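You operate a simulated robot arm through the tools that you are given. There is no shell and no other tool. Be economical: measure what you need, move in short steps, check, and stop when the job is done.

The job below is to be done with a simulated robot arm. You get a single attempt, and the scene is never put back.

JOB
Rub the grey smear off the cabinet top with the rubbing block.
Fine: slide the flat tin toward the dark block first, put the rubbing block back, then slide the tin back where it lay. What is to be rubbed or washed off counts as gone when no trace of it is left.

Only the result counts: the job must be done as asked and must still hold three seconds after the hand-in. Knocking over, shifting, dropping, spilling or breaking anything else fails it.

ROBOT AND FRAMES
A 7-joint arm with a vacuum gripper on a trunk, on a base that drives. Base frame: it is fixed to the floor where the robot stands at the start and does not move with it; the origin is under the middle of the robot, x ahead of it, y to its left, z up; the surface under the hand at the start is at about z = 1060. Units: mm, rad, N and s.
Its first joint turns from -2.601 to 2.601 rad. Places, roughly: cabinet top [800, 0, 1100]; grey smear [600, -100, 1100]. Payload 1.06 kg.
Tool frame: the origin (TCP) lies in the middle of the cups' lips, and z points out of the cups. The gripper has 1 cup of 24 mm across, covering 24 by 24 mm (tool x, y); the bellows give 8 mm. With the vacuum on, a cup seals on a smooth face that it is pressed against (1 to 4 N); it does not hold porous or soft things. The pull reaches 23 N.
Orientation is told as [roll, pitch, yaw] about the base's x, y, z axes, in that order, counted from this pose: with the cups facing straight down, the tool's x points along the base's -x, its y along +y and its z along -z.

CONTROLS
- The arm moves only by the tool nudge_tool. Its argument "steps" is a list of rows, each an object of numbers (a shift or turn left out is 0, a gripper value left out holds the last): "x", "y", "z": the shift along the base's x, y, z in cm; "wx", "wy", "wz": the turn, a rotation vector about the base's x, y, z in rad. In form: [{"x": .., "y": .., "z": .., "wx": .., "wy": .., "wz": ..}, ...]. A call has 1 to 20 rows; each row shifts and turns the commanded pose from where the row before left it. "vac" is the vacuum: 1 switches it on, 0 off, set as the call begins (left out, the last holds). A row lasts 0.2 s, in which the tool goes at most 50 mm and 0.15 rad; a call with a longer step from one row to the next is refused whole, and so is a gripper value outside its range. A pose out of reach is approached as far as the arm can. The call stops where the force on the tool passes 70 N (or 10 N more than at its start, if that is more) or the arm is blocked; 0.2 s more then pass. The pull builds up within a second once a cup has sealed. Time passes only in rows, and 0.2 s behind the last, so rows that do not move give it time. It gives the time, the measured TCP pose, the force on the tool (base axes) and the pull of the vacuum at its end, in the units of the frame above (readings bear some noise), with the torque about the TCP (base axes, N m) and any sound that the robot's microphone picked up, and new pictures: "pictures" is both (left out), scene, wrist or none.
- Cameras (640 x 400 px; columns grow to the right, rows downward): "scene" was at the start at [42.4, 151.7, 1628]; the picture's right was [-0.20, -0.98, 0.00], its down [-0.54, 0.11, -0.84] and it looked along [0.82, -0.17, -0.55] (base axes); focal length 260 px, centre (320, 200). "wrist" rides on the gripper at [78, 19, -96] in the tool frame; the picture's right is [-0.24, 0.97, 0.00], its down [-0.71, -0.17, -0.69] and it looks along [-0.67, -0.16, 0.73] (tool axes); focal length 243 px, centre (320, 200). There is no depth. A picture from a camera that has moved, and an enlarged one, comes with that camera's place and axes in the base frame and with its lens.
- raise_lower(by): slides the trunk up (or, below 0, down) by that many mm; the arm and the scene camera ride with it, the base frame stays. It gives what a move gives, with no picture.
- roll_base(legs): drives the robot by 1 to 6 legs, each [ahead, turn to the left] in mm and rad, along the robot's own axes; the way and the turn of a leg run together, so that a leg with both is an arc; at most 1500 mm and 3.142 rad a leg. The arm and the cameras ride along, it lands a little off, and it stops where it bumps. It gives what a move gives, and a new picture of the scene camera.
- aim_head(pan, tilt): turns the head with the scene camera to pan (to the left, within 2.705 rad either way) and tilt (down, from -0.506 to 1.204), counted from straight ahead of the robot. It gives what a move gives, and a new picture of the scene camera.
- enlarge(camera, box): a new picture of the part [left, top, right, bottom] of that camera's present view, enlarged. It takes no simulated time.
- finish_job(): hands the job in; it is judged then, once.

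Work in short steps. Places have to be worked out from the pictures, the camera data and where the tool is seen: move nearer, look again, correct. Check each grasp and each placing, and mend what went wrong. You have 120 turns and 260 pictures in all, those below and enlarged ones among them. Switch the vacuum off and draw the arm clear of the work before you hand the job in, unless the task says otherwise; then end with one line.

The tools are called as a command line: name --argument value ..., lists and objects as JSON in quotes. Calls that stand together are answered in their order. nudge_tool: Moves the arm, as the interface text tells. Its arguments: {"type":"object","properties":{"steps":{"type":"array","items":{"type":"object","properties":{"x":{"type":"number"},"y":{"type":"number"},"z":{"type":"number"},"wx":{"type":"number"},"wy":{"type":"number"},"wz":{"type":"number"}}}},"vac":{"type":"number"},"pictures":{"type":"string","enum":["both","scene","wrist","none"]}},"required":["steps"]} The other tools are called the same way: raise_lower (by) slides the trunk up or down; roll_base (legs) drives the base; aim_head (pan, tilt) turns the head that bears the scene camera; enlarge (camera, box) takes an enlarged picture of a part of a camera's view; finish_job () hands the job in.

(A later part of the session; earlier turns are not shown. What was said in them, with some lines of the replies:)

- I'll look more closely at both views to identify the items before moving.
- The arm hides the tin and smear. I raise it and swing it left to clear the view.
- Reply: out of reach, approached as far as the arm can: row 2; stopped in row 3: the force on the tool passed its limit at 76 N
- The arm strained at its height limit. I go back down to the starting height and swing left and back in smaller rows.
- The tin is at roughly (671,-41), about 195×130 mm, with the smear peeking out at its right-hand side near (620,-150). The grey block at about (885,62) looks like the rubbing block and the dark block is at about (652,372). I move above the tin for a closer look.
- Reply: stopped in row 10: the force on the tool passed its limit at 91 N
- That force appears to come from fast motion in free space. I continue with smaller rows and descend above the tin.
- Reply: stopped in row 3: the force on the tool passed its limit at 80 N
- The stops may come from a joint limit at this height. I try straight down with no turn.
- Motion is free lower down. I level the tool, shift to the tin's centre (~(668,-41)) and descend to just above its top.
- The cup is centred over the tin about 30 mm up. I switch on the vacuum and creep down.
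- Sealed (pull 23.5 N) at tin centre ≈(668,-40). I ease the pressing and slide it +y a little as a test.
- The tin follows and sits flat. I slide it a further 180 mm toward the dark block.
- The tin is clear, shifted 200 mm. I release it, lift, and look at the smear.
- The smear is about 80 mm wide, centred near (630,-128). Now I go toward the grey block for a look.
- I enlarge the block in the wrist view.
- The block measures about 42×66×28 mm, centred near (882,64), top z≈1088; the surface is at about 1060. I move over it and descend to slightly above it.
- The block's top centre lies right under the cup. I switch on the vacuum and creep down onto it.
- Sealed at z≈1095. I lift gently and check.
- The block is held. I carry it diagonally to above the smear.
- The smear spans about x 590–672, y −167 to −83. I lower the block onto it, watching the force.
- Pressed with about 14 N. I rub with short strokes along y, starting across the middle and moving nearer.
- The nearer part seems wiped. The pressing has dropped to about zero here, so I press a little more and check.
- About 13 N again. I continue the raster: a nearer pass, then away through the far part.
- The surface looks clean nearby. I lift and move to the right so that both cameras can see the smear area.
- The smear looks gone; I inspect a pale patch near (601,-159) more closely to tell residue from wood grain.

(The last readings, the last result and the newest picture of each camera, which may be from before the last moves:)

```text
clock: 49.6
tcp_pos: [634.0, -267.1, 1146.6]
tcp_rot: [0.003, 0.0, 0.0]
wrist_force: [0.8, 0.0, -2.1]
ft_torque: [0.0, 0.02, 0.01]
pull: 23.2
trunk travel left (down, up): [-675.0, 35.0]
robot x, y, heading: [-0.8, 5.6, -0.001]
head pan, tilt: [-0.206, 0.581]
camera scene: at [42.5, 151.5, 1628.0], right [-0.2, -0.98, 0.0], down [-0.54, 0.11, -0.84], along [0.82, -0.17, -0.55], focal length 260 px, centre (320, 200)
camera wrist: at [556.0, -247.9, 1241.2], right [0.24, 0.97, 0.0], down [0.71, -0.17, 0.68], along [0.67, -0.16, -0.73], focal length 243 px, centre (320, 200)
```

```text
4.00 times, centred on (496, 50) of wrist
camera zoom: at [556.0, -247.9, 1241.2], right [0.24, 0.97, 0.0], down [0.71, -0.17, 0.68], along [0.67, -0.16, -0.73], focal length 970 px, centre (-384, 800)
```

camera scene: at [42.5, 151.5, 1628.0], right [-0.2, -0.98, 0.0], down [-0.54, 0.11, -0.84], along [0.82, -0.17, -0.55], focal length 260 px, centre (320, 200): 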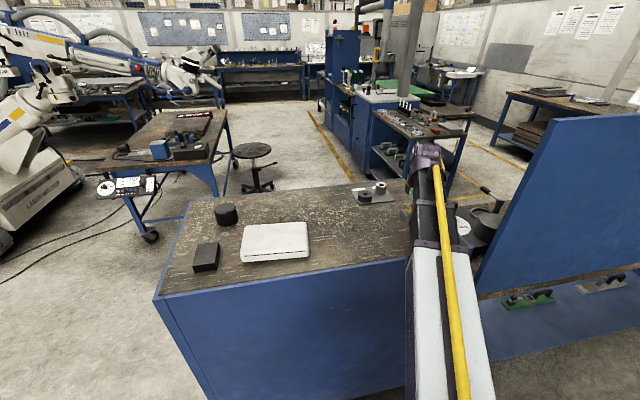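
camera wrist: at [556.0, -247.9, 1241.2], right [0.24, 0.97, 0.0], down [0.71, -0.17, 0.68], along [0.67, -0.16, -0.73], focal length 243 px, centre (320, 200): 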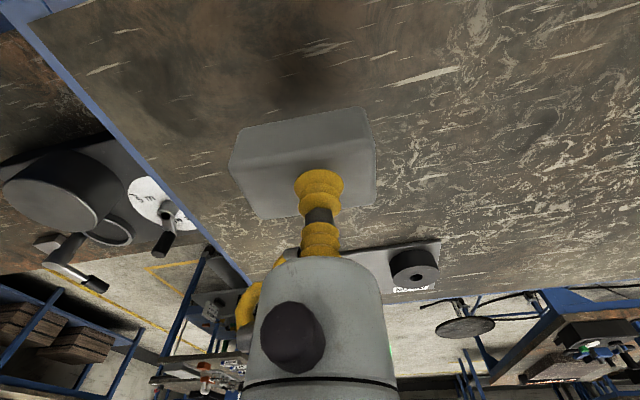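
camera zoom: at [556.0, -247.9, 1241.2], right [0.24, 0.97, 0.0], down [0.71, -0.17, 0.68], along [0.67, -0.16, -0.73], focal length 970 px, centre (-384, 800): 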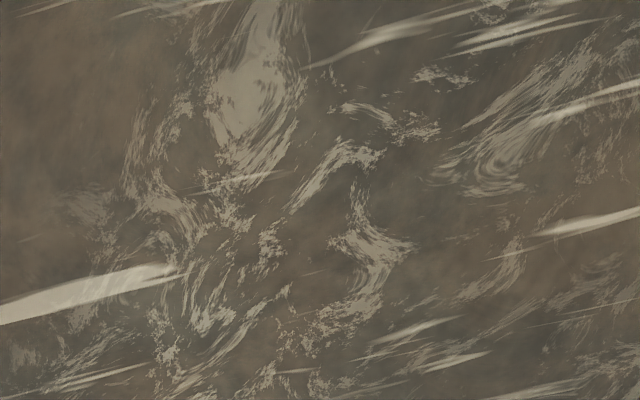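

That is wood grain, no smear seen. To be sure no faint trace remains, I do one more pass with strokes along x.

nudge_tool --steps '[{"y": 0.7}, {"y": 1.4, "x": -0.4}, {"y": 1.6, "x": -0.6}, {"y": 1.6, "x": -0.6}, {"y": 1.6, "x": -0.6}, {"y": 1.6, "x": -0.6}, {"y": 1.2, "x": -0.4}, {"y": 0.6}, {"z": -1}, {"z": -1.5}, {"z": -1.2}, {"z": -0.8}, {"z": -0.5}, {"z": -0.3}, {"z": -0.2}, {}]' --pictures "none"

nudge_tool --steps '[{"x": 1.3}, {"x": 1.3}, {"x": 1.3}, {"x": 1.3}, {"x": 1.3}, {"y": 1.8}, {"x": -1.3}, {"x": -1.3}, {"x": -1.3}, {"x": -1.3}, {"x": -1.3}, {"y": 1.8}, {"x": 1.3}, {"x": 1.3}, {"x": 1.3}, {"x": 1.3}, {"x": 1.3}, {}]' --pictures "none"

nudge_tool --steps '[{"y": 1.8}, {"x": -1.3}, {"x": -1.3}, {"x": -1.3}, {"x": -1.3}, {"x": -1.3}, {"y": 1}, {"x": 1.3}, {"x": 1.3}, {"x": 1.3}, {"x": 1.3}, {"x": 1.3}, {}, {"z": 0.5}, {"z": 1}, {"z": 1.5}, {"z": 1.5}, {"z": 1}, {}]'

```text
clock: 53.0
tcp_pos: [600.7, -164.7, 1093.4]
tcp_rot: [0.0, -0.002, -0.002]
wrist_force: [-5.8, -2.4, 15.0]
ft_torque: [0.06, -0.15, -0.07]
pull: 23.3
trunk travel left (down, up): [-675.0, 35.0]
robot x, y, heading: [0.0, 0.4, 0.001]
head pan, tilt: [-0.206, 0.581]
```

```text
clock: 56.8
tcp_pos: [668.1, -128.8, 1092.0]
tcp_rot: [0.002, -0.001, 0.001]
wrist_force: [-4.0, 0.0, 5.4]
ft_torque: [0.09, 0.02, -0.01]
pull: 23.0
trunk travel left (down, up): [-675.0, 35.0]
robot x, y, heading: [-1.7, -1.4, 0.0]
head pan, tilt: [-0.206, 0.581]
```

```text
clock: 60.8
tcp_pos: [667.5, -101.2, 1146.4]
tcp_rot: [0.002, 0.0, -0.001]
wrist_force: [1.3, 0.4, -2.4]
ft_torque: [-0.01, 0.03, -0.03]
pull: 22.9
trunk travel left (down, up): [-675.0, 35.0]
robot x, y, heading: [0.2, 2.3, -0.004]
head pan, tilt: [-0.206, 0.581]
camera scene: at [42.5, 151.5, 1628.0], right [-0.2, -0.98, 0.0], down [-0.54, 0.11, -0.84], along [0.82, -0.17, -0.55], focal length 260 px, centre (320, 200)
camera wrist: at [589.1, -80.9, 1241.5], right [0.24, 0.97, 0.0], down [0.71, -0.17, 0.68], along [0.67, -0.16, -0.73], focal length 243 px, centre (320, 200)
```

scene: 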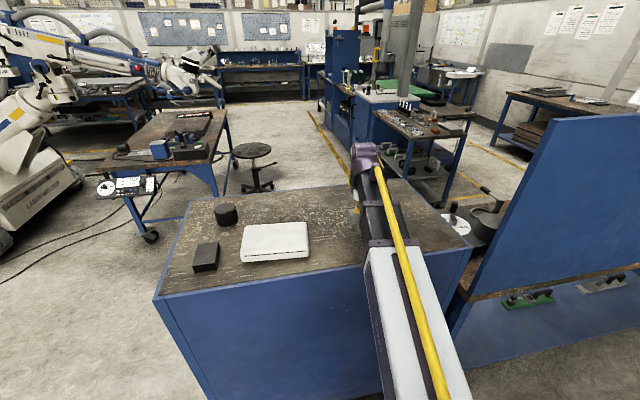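
wrist: 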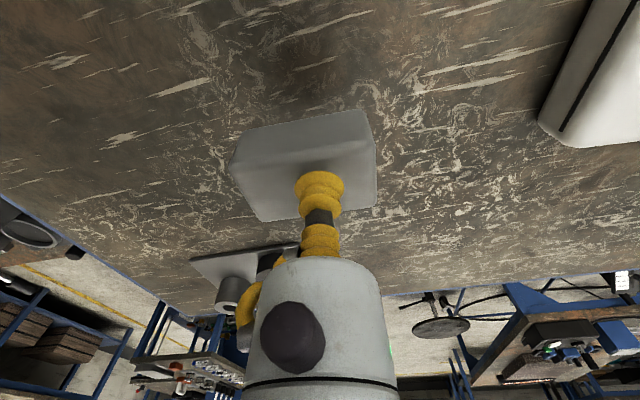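

The area is clean. I enlarge the held block to measure how it shifted under the cup before putting it back.

enlarge --camera "wrist" --box '[220, 90, 400, 240]'

```text
2.67 times, centred on (310, 165) of wrist
camera zoom: at [589.1, -80.9, 1241.5], right [0.24, 0.97, 0.0], down [0.71, -0.17, 0.68], along [0.67, -0.16, -0.73], focal length 647 px, centre (347, 293)
```

zoom: 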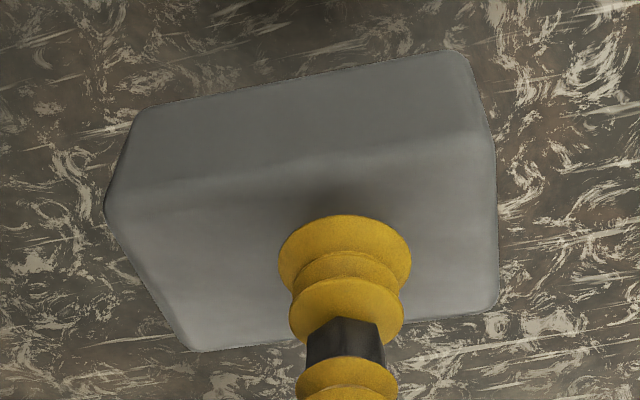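

The block has slid about 3 mm and turned about +0.06 rad under the cup. I carry it back to TCP (879,67) with a −0.06 rad turn to compensate.

nudge_tool --steps '[{"z": 0.7, "x": 0.3, "y": 0.3}, {"z": 0.8, "x": 0.8, "y": 0.8}, {"x": 1.3, "y": 1.1}, {"x": 1.7, "y": 1.3}, {"x": 1.8, "y": 1.4, "wz": -0.01}, {"x": 1.8, "y": 1.4, "wz": -0.01}, {"x": 1.8, "y": 1.4, "wz": -0.01}, {"x": 1.8, "y": 1.4, "wz": -0.01}, {"x": 1.8, "y": 1.4, "wz": -0.01}, {"x": 1.8, "y": 1.4, "wz": -0.01}, {"x": 1.8, "y": 1.4}, {"x": 1.7, "y": 1.4}, {"x": 1.4, "y": 1.1}, {"x": 0.9, "y": 0.7}, {"x": 0.4, "y": 0.3}, {}]'

```text
clock: 64.2
tcp_pos: [879.0, 68.1, 1161.2]
tcp_rot: [0.001, -0.001, -0.058]
wrist_force: [-0.1, -0.4, -1.5]
ft_torque: [0.02, 0.06, 0.01]
pull: 22.7
trunk travel left (down, up): [-675.0, 35.0]
robot x, y, heading: [0.0, -0.2, -0.002]
head pan, tilt: [-0.206, 0.581]
camera scene: at [42.6, 151.5, 1628.0], right [-0.2, -0.98, 0.0], down [-0.54, 0.11, -0.84], along [0.82, -0.17, -0.55], focal length 260 px, centre (320, 200)
camera wrist: at [801.6, 91.6, 1256.2], right [0.29, 0.96, 0.0], down [0.7, -0.21, 0.68], along [0.66, -0.2, -0.73], focal length 243 px, centre (320, 200)
```

scene: 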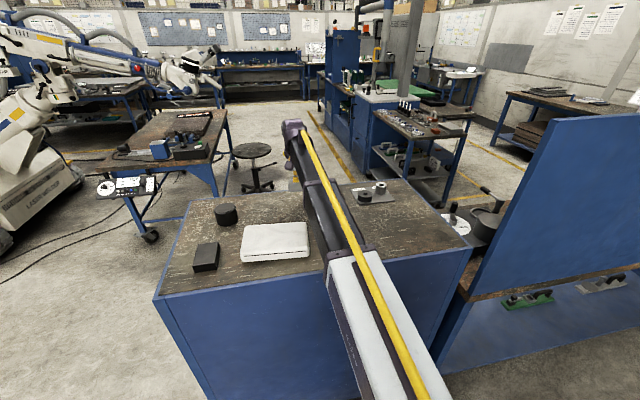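
wrist: 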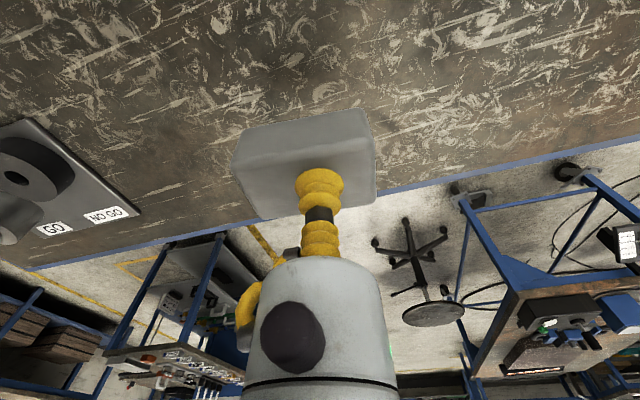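

In place above the spot. I lower to the pick height.

nudge_tool --steps '[{"z": -1}, {"z": -1.5, "y": -0.1}, {"z": -1.5}, {"z": -1.2}, {"z": -0.7}, {"z": -0.4}, {"z": -0.2}, {"z": -0.1}, {"z": -0.1}, {}]' --pictures "none"

```text
clock: 66.4
tcp_pos: [879.0, 65.9, 1094.7]
tcp_rot: [0.002, 0.0, -0.059]
wrist_force: [0.2, 0.1, 1.8]
ft_torque: [0.01, -0.06, 0.02]
pull: 23.1
trunk travel left (down, up): [-675.0, 35.0]
robot x, y, heading: [1.5, -1.5, -0.004]
head pan, tilt: [-0.206, 0.581]
```

The block is resting (light upward contact). I release it, rise, and draw back to view its place.

nudge_tool --steps '[{}, {}, {}, {"z": 0.3}, {"z": 0.7}, {"z": 1.5}, {"z": 2}, {"z": 2}, {"z": 1.5}, {"x": -0.7, "y": 0.5}, {"x": -1.4, "y": 0.9, "wz": 0.02}, {"x": -1.8, "y": 1, "wz": 0.02}, {"x": -1.8, "y": 1, "wz": 0.019}, {"x": -1.8, "y": 1}, {"x": -1.8, "y": 1}, {"x": -1.5, "y": 1}, {"x": -1, "y": 0.6}, {"x": -0.5}, {}]' --vac 0

enlarge --camera "scene" --box '[270, 170, 480, 301]'

```text
clock: 70.4
tcp_pos: [755.1, 137.6, 1173.4]
tcp_rot: [0.001, 0.0, -0.002]
wrist_force: [0.0, 0.0, 0.2]
ft_torque: [-0.01, -0.01, -0.04]
pull: 0.0
trunk travel left (down, up): [-675.0, 35.0]
robot x, y, heading: [-4.8, 0.0, -0.001]
head pan, tilt: [-0.206, 0.581]
camera scene: at [42.4, 151.5, 1628.0], right [-0.2, -0.98, 0.0], down [-0.54, 0.11, -0.84], along [0.82, -0.17, -0.55], focal length 260 px, centre (320, 200)
camera wrist: at [677.0, 156.5, 1270.0], right [0.24, 0.97, 0.0], down [0.71, -0.17, 0.68], along [0.67, -0.16, -0.73], focal length 243 px, centre (320, 200)
```

scene: 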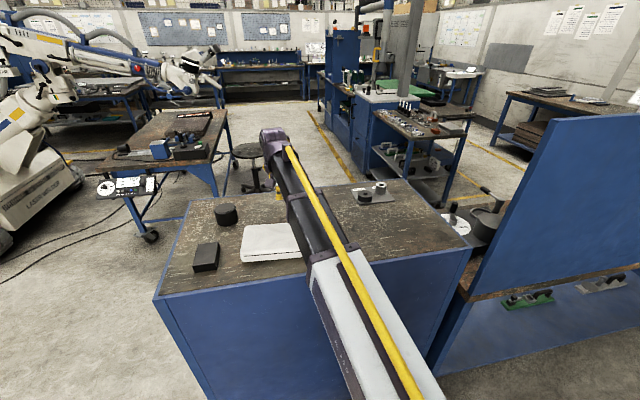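
wrist: 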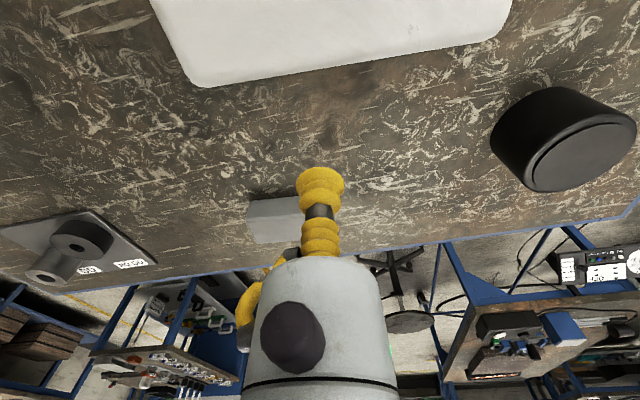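

```text
3.05 times, centred on (375, 236) of scene
camera zoom: at [42.4, 151.5, 1628.0], right [-0.2, -0.98, 0.0], down [-0.54, 0.11, -0.84], along [0.82, -0.17, -0.55], focal length 793 px, centre (152, 92)
```

zoom: 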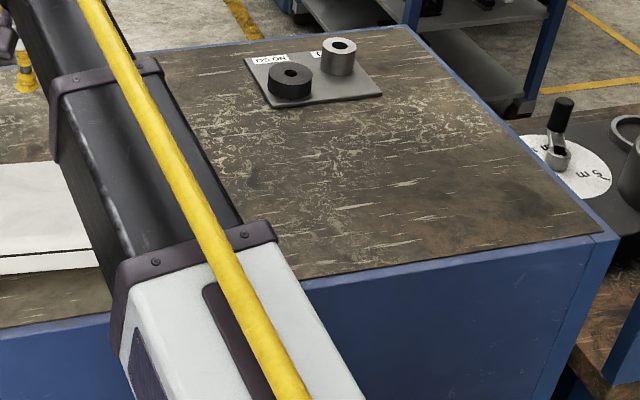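

The smear area is clean in this view too. Now I go back to the tin, to the same grip point (667.5,160).

nudge_tool --steps '[{"x": -0.6, "y": 0.2}, {"x": -1.2, "y": 0.4}, {"x": -1.6, "y": 0.4}, {"x": -1.6, "y": 0.4}, {"x": -1.5, "y": 0.4}, {"x": -1.2, "y": 0.3}, {"x": -0.8, "y": 0.13}, {"x": -0.26}, {"z": -1}, {"z": -1.5}, {"z": -1.3}, {"z": -0.8}, {"z": -0.5}, {"z": -0.4}, {}]' --vac 0

```text
clock: 73.6
tcp_pos: [668.7, 159.0, 1119.7]
tcp_rot: [0.001, 0.0, 0.001]
wrist_force: [0.4, -0.4, -0.4]
ft_torque: [0.01, -0.01, -0.03]
pull: 0.1
trunk travel left (down, up): [-675.0, 35.0]
robot x, y, heading: [4.0, -1.8, 0.002]
head pan, tilt: [-0.206, 0.581]
camera scene: at [42.4, 151.6, 1628.0], right [-0.2, -0.98, 0.0], down [-0.54, 0.11, -0.84], along [0.82, -0.17, -0.55], focal length 260 px, centre (320, 200)
camera wrist: at [589.5, 178.5, 1214.3], right [0.24, 0.97, 0.0], down [0.71, -0.17, 0.69], along [0.67, -0.16, -0.73], focal length 243 px, centre (320, 200)
```

scene: 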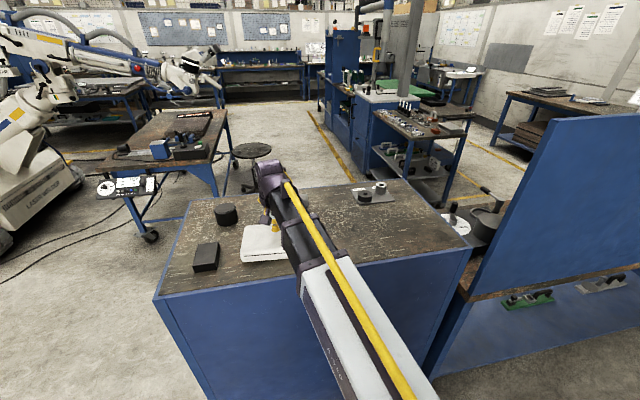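
wrist: 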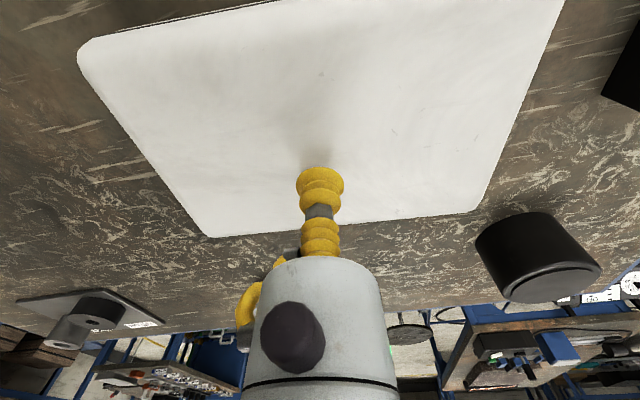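

Aligned. I grip the tin again.

nudge_tool --steps '[{"z": -0.5, "x": -0.05, "y": 0.05}, {"z": -0.4}, {"z": -0.2}, {"z": -0.2}, {"z": -0.15}, {}, {}, {}]' --vac 1 --pictures "wrist"

```text
clock: 75.4
tcp_pos: [667.8, 157.8, 1105.8]
tcp_rot: [0.002, 0.0, 0.0]
wrist_force: [1.9, 0.0, 3.9]
ft_torque: [-0.01, 0.03, 0.0]
pull: 23.1
trunk travel left (down, up): [-675.0, 35.0]
robot x, y, heading: [-0.2, -0.6, 0.001]
head pan, tilt: [-0.206, 0.581]
camera wrist: at [589.0, 178.6, 1200.4], right [0.24, 0.97, 0.0], down [0.71, -0.17, 0.69], along [0.67, -0.16, -0.73], focal length 243 px, centre (320, 200)
```

wrist: 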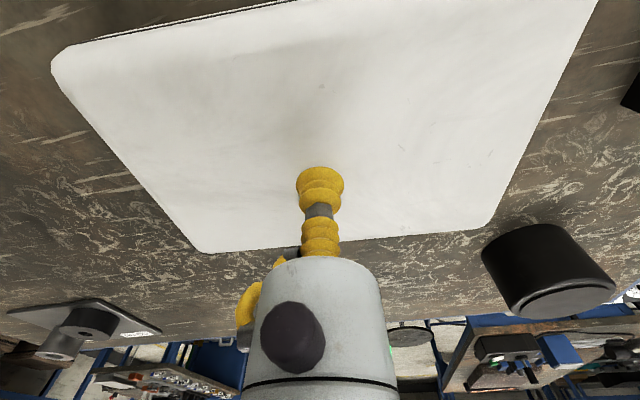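

Sealed. I slide it back 200 mm in −y.

nudge_tool --steps '[{"y": -0.4}, {"y": -0.8}, {"y": -1.2}, {"y": -1.4}, {"y": -1.5}, {"y": -1.5}, {"y": -1.5}, {"y": -1.5}, {"y": -1.5}, {"y": -1.5}, {"y": -1.5}, {"y": -1.5}, {"y": -1.3}, {"y": -1.1}, {"y": -0.8}, {"y": -0.6}, {"y": -0.4}, {}, {}]'

```text
clock: 79.4
tcp_pos: [666.8, -40.8, 1105.9]
tcp_rot: [0.002, -0.001, 0.0]
wrist_force: [0.3, 0.8, 1.2]
ft_torque: [-0.01, 0.02, 0.02]
pull: 23.2
trunk travel left (down, up): [-675.0, 35.0]
robot x, y, heading: [-4.5, 0.2, 0.004]
head pan, tilt: [-0.206, 0.581]
camera scene: at [42.3, 151.7, 1628.0], right [-0.2, -0.98, 0.0], down [-0.54, 0.11, -0.84], along [0.82, -0.17, -0.55], focal length 260 px, centre (320, 200)
camera wrist: at [589.0, -20.9, 1200.3], right [0.24, 0.97, 0.0], down [0.71, -0.17, 0.69], along [0.67, -0.16, -0.73], focal length 243 px, centre (320, 200)
```

scene: 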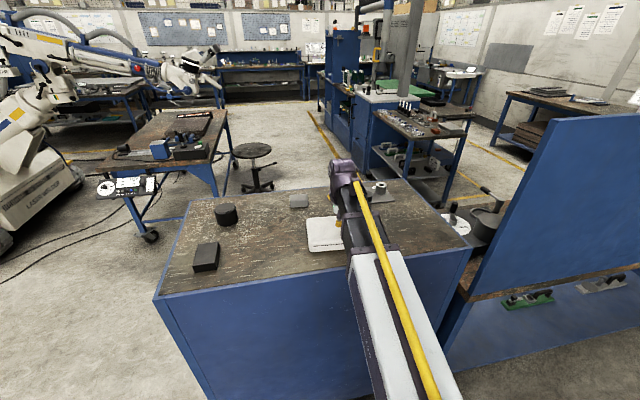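
wrist: 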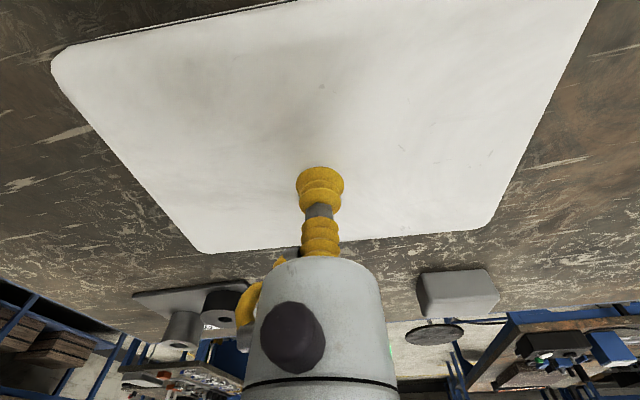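

The wrist view matches the one from the first grip almost exactly, for both tin and block. I release, lift, and swing left for a full check.

nudge_tool --steps '[{}, {}, {}, {"z": 0.3}, {"z": 0.7}, {"z": 1.5}, {"z": 2.5}, {"z": 2.5}, {"z": 1.5}, {}]' --vac 0 --pictures "none"

nudge_tool --steps '[{"y": 0.7}, {"y": 1.5}, {"y": 2}, {"y": 2.5}, {"y": 2.5}, {"y": 2.5}, {"y": 2.5}, {"y": 2.5}, {"y": 2.5}, {"y": 2.5}, {"y": 2.5}, {"y": 2.5}, {"y": 2.5}, {"y": 2.5}, {"y": 2.5}, {"y": 2.5}, {"y": 2}, {"y": 1.5}, {"y": 0.7}]'

enlarge --camera "scene" --box '[270, 170, 480, 301]'

```text
clock: 81.6
tcp_pos: [668.8, -41.1, 1195.2]
tcp_rot: [0.001, 0.002, -0.001]
wrist_force: [0.4, 0.3, -0.3]
ft_torque: [0.02, 0.01, 0.01]
pull: 0.2
trunk travel left (down, up): [-675.0, 35.0]
robot x, y, heading: [-2.3, -3.6, -0.001]
head pan, tilt: [-0.206, 0.581]
```

```text
clock: 85.6
tcp_pos: [668.6, 368.8, 1194.7]
tcp_rot: [0.001, 0.0, -0.001]
wrist_force: [0.1, -0.2, 0.1]
ft_torque: [0.03, -0.01, -0.01]
pull: 0.0
trunk travel left (down, up): [-675.0, 35.0]
robot x, y, heading: [-1.9, -3.1, -0.003]
head pan, tilt: [-0.206, 0.581]
camera scene: at [42.4, 151.7, 1628.0], right [-0.2, -0.98, 0.0], down [-0.54, 0.11, -0.84], along [0.82, -0.17, -0.55], focal length 260 px, centre (320, 200)
camera wrist: at [588.9, 389.0, 1290.0], right [0.24, 0.97, 0.0], down [0.71, -0.17, 0.69], along [0.67, -0.16, -0.73], focal length 243 px, centre (320, 200)
```

scene: 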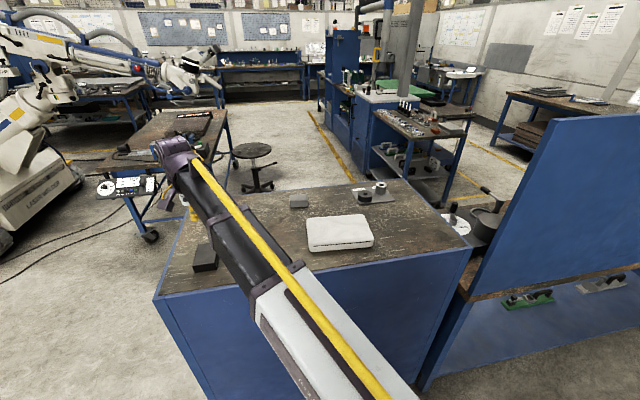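
wrist: 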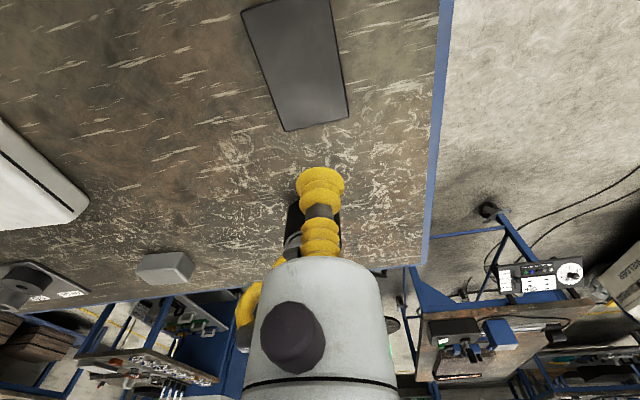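

```text
3.05 times, centred on (375, 236) of scene
camera zoom: at [42.4, 151.7, 1628.0], right [-0.2, -0.98, 0.0], down [-0.54, 0.11, -0.84], along [0.82, -0.17, -0.55], focal length 793 px, centre (152, 92)
```

zoom: 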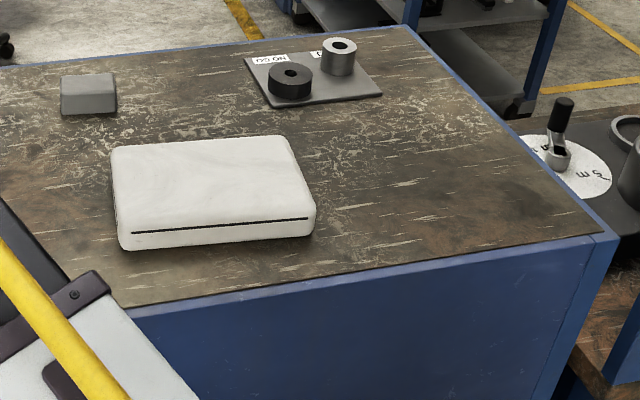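

Tin and block match their first positions to within a pixel or two, the smear is gone, and nothing else has moved. The vacuum is off and the arm is clear, so I hand in.

finish_job

```text
The job is handed in.
```

The job is handed in. The smear is rubbed off with no trace visible. The rubbing block is back within about 2 mm of its place, and the flat tin lies where it did before.
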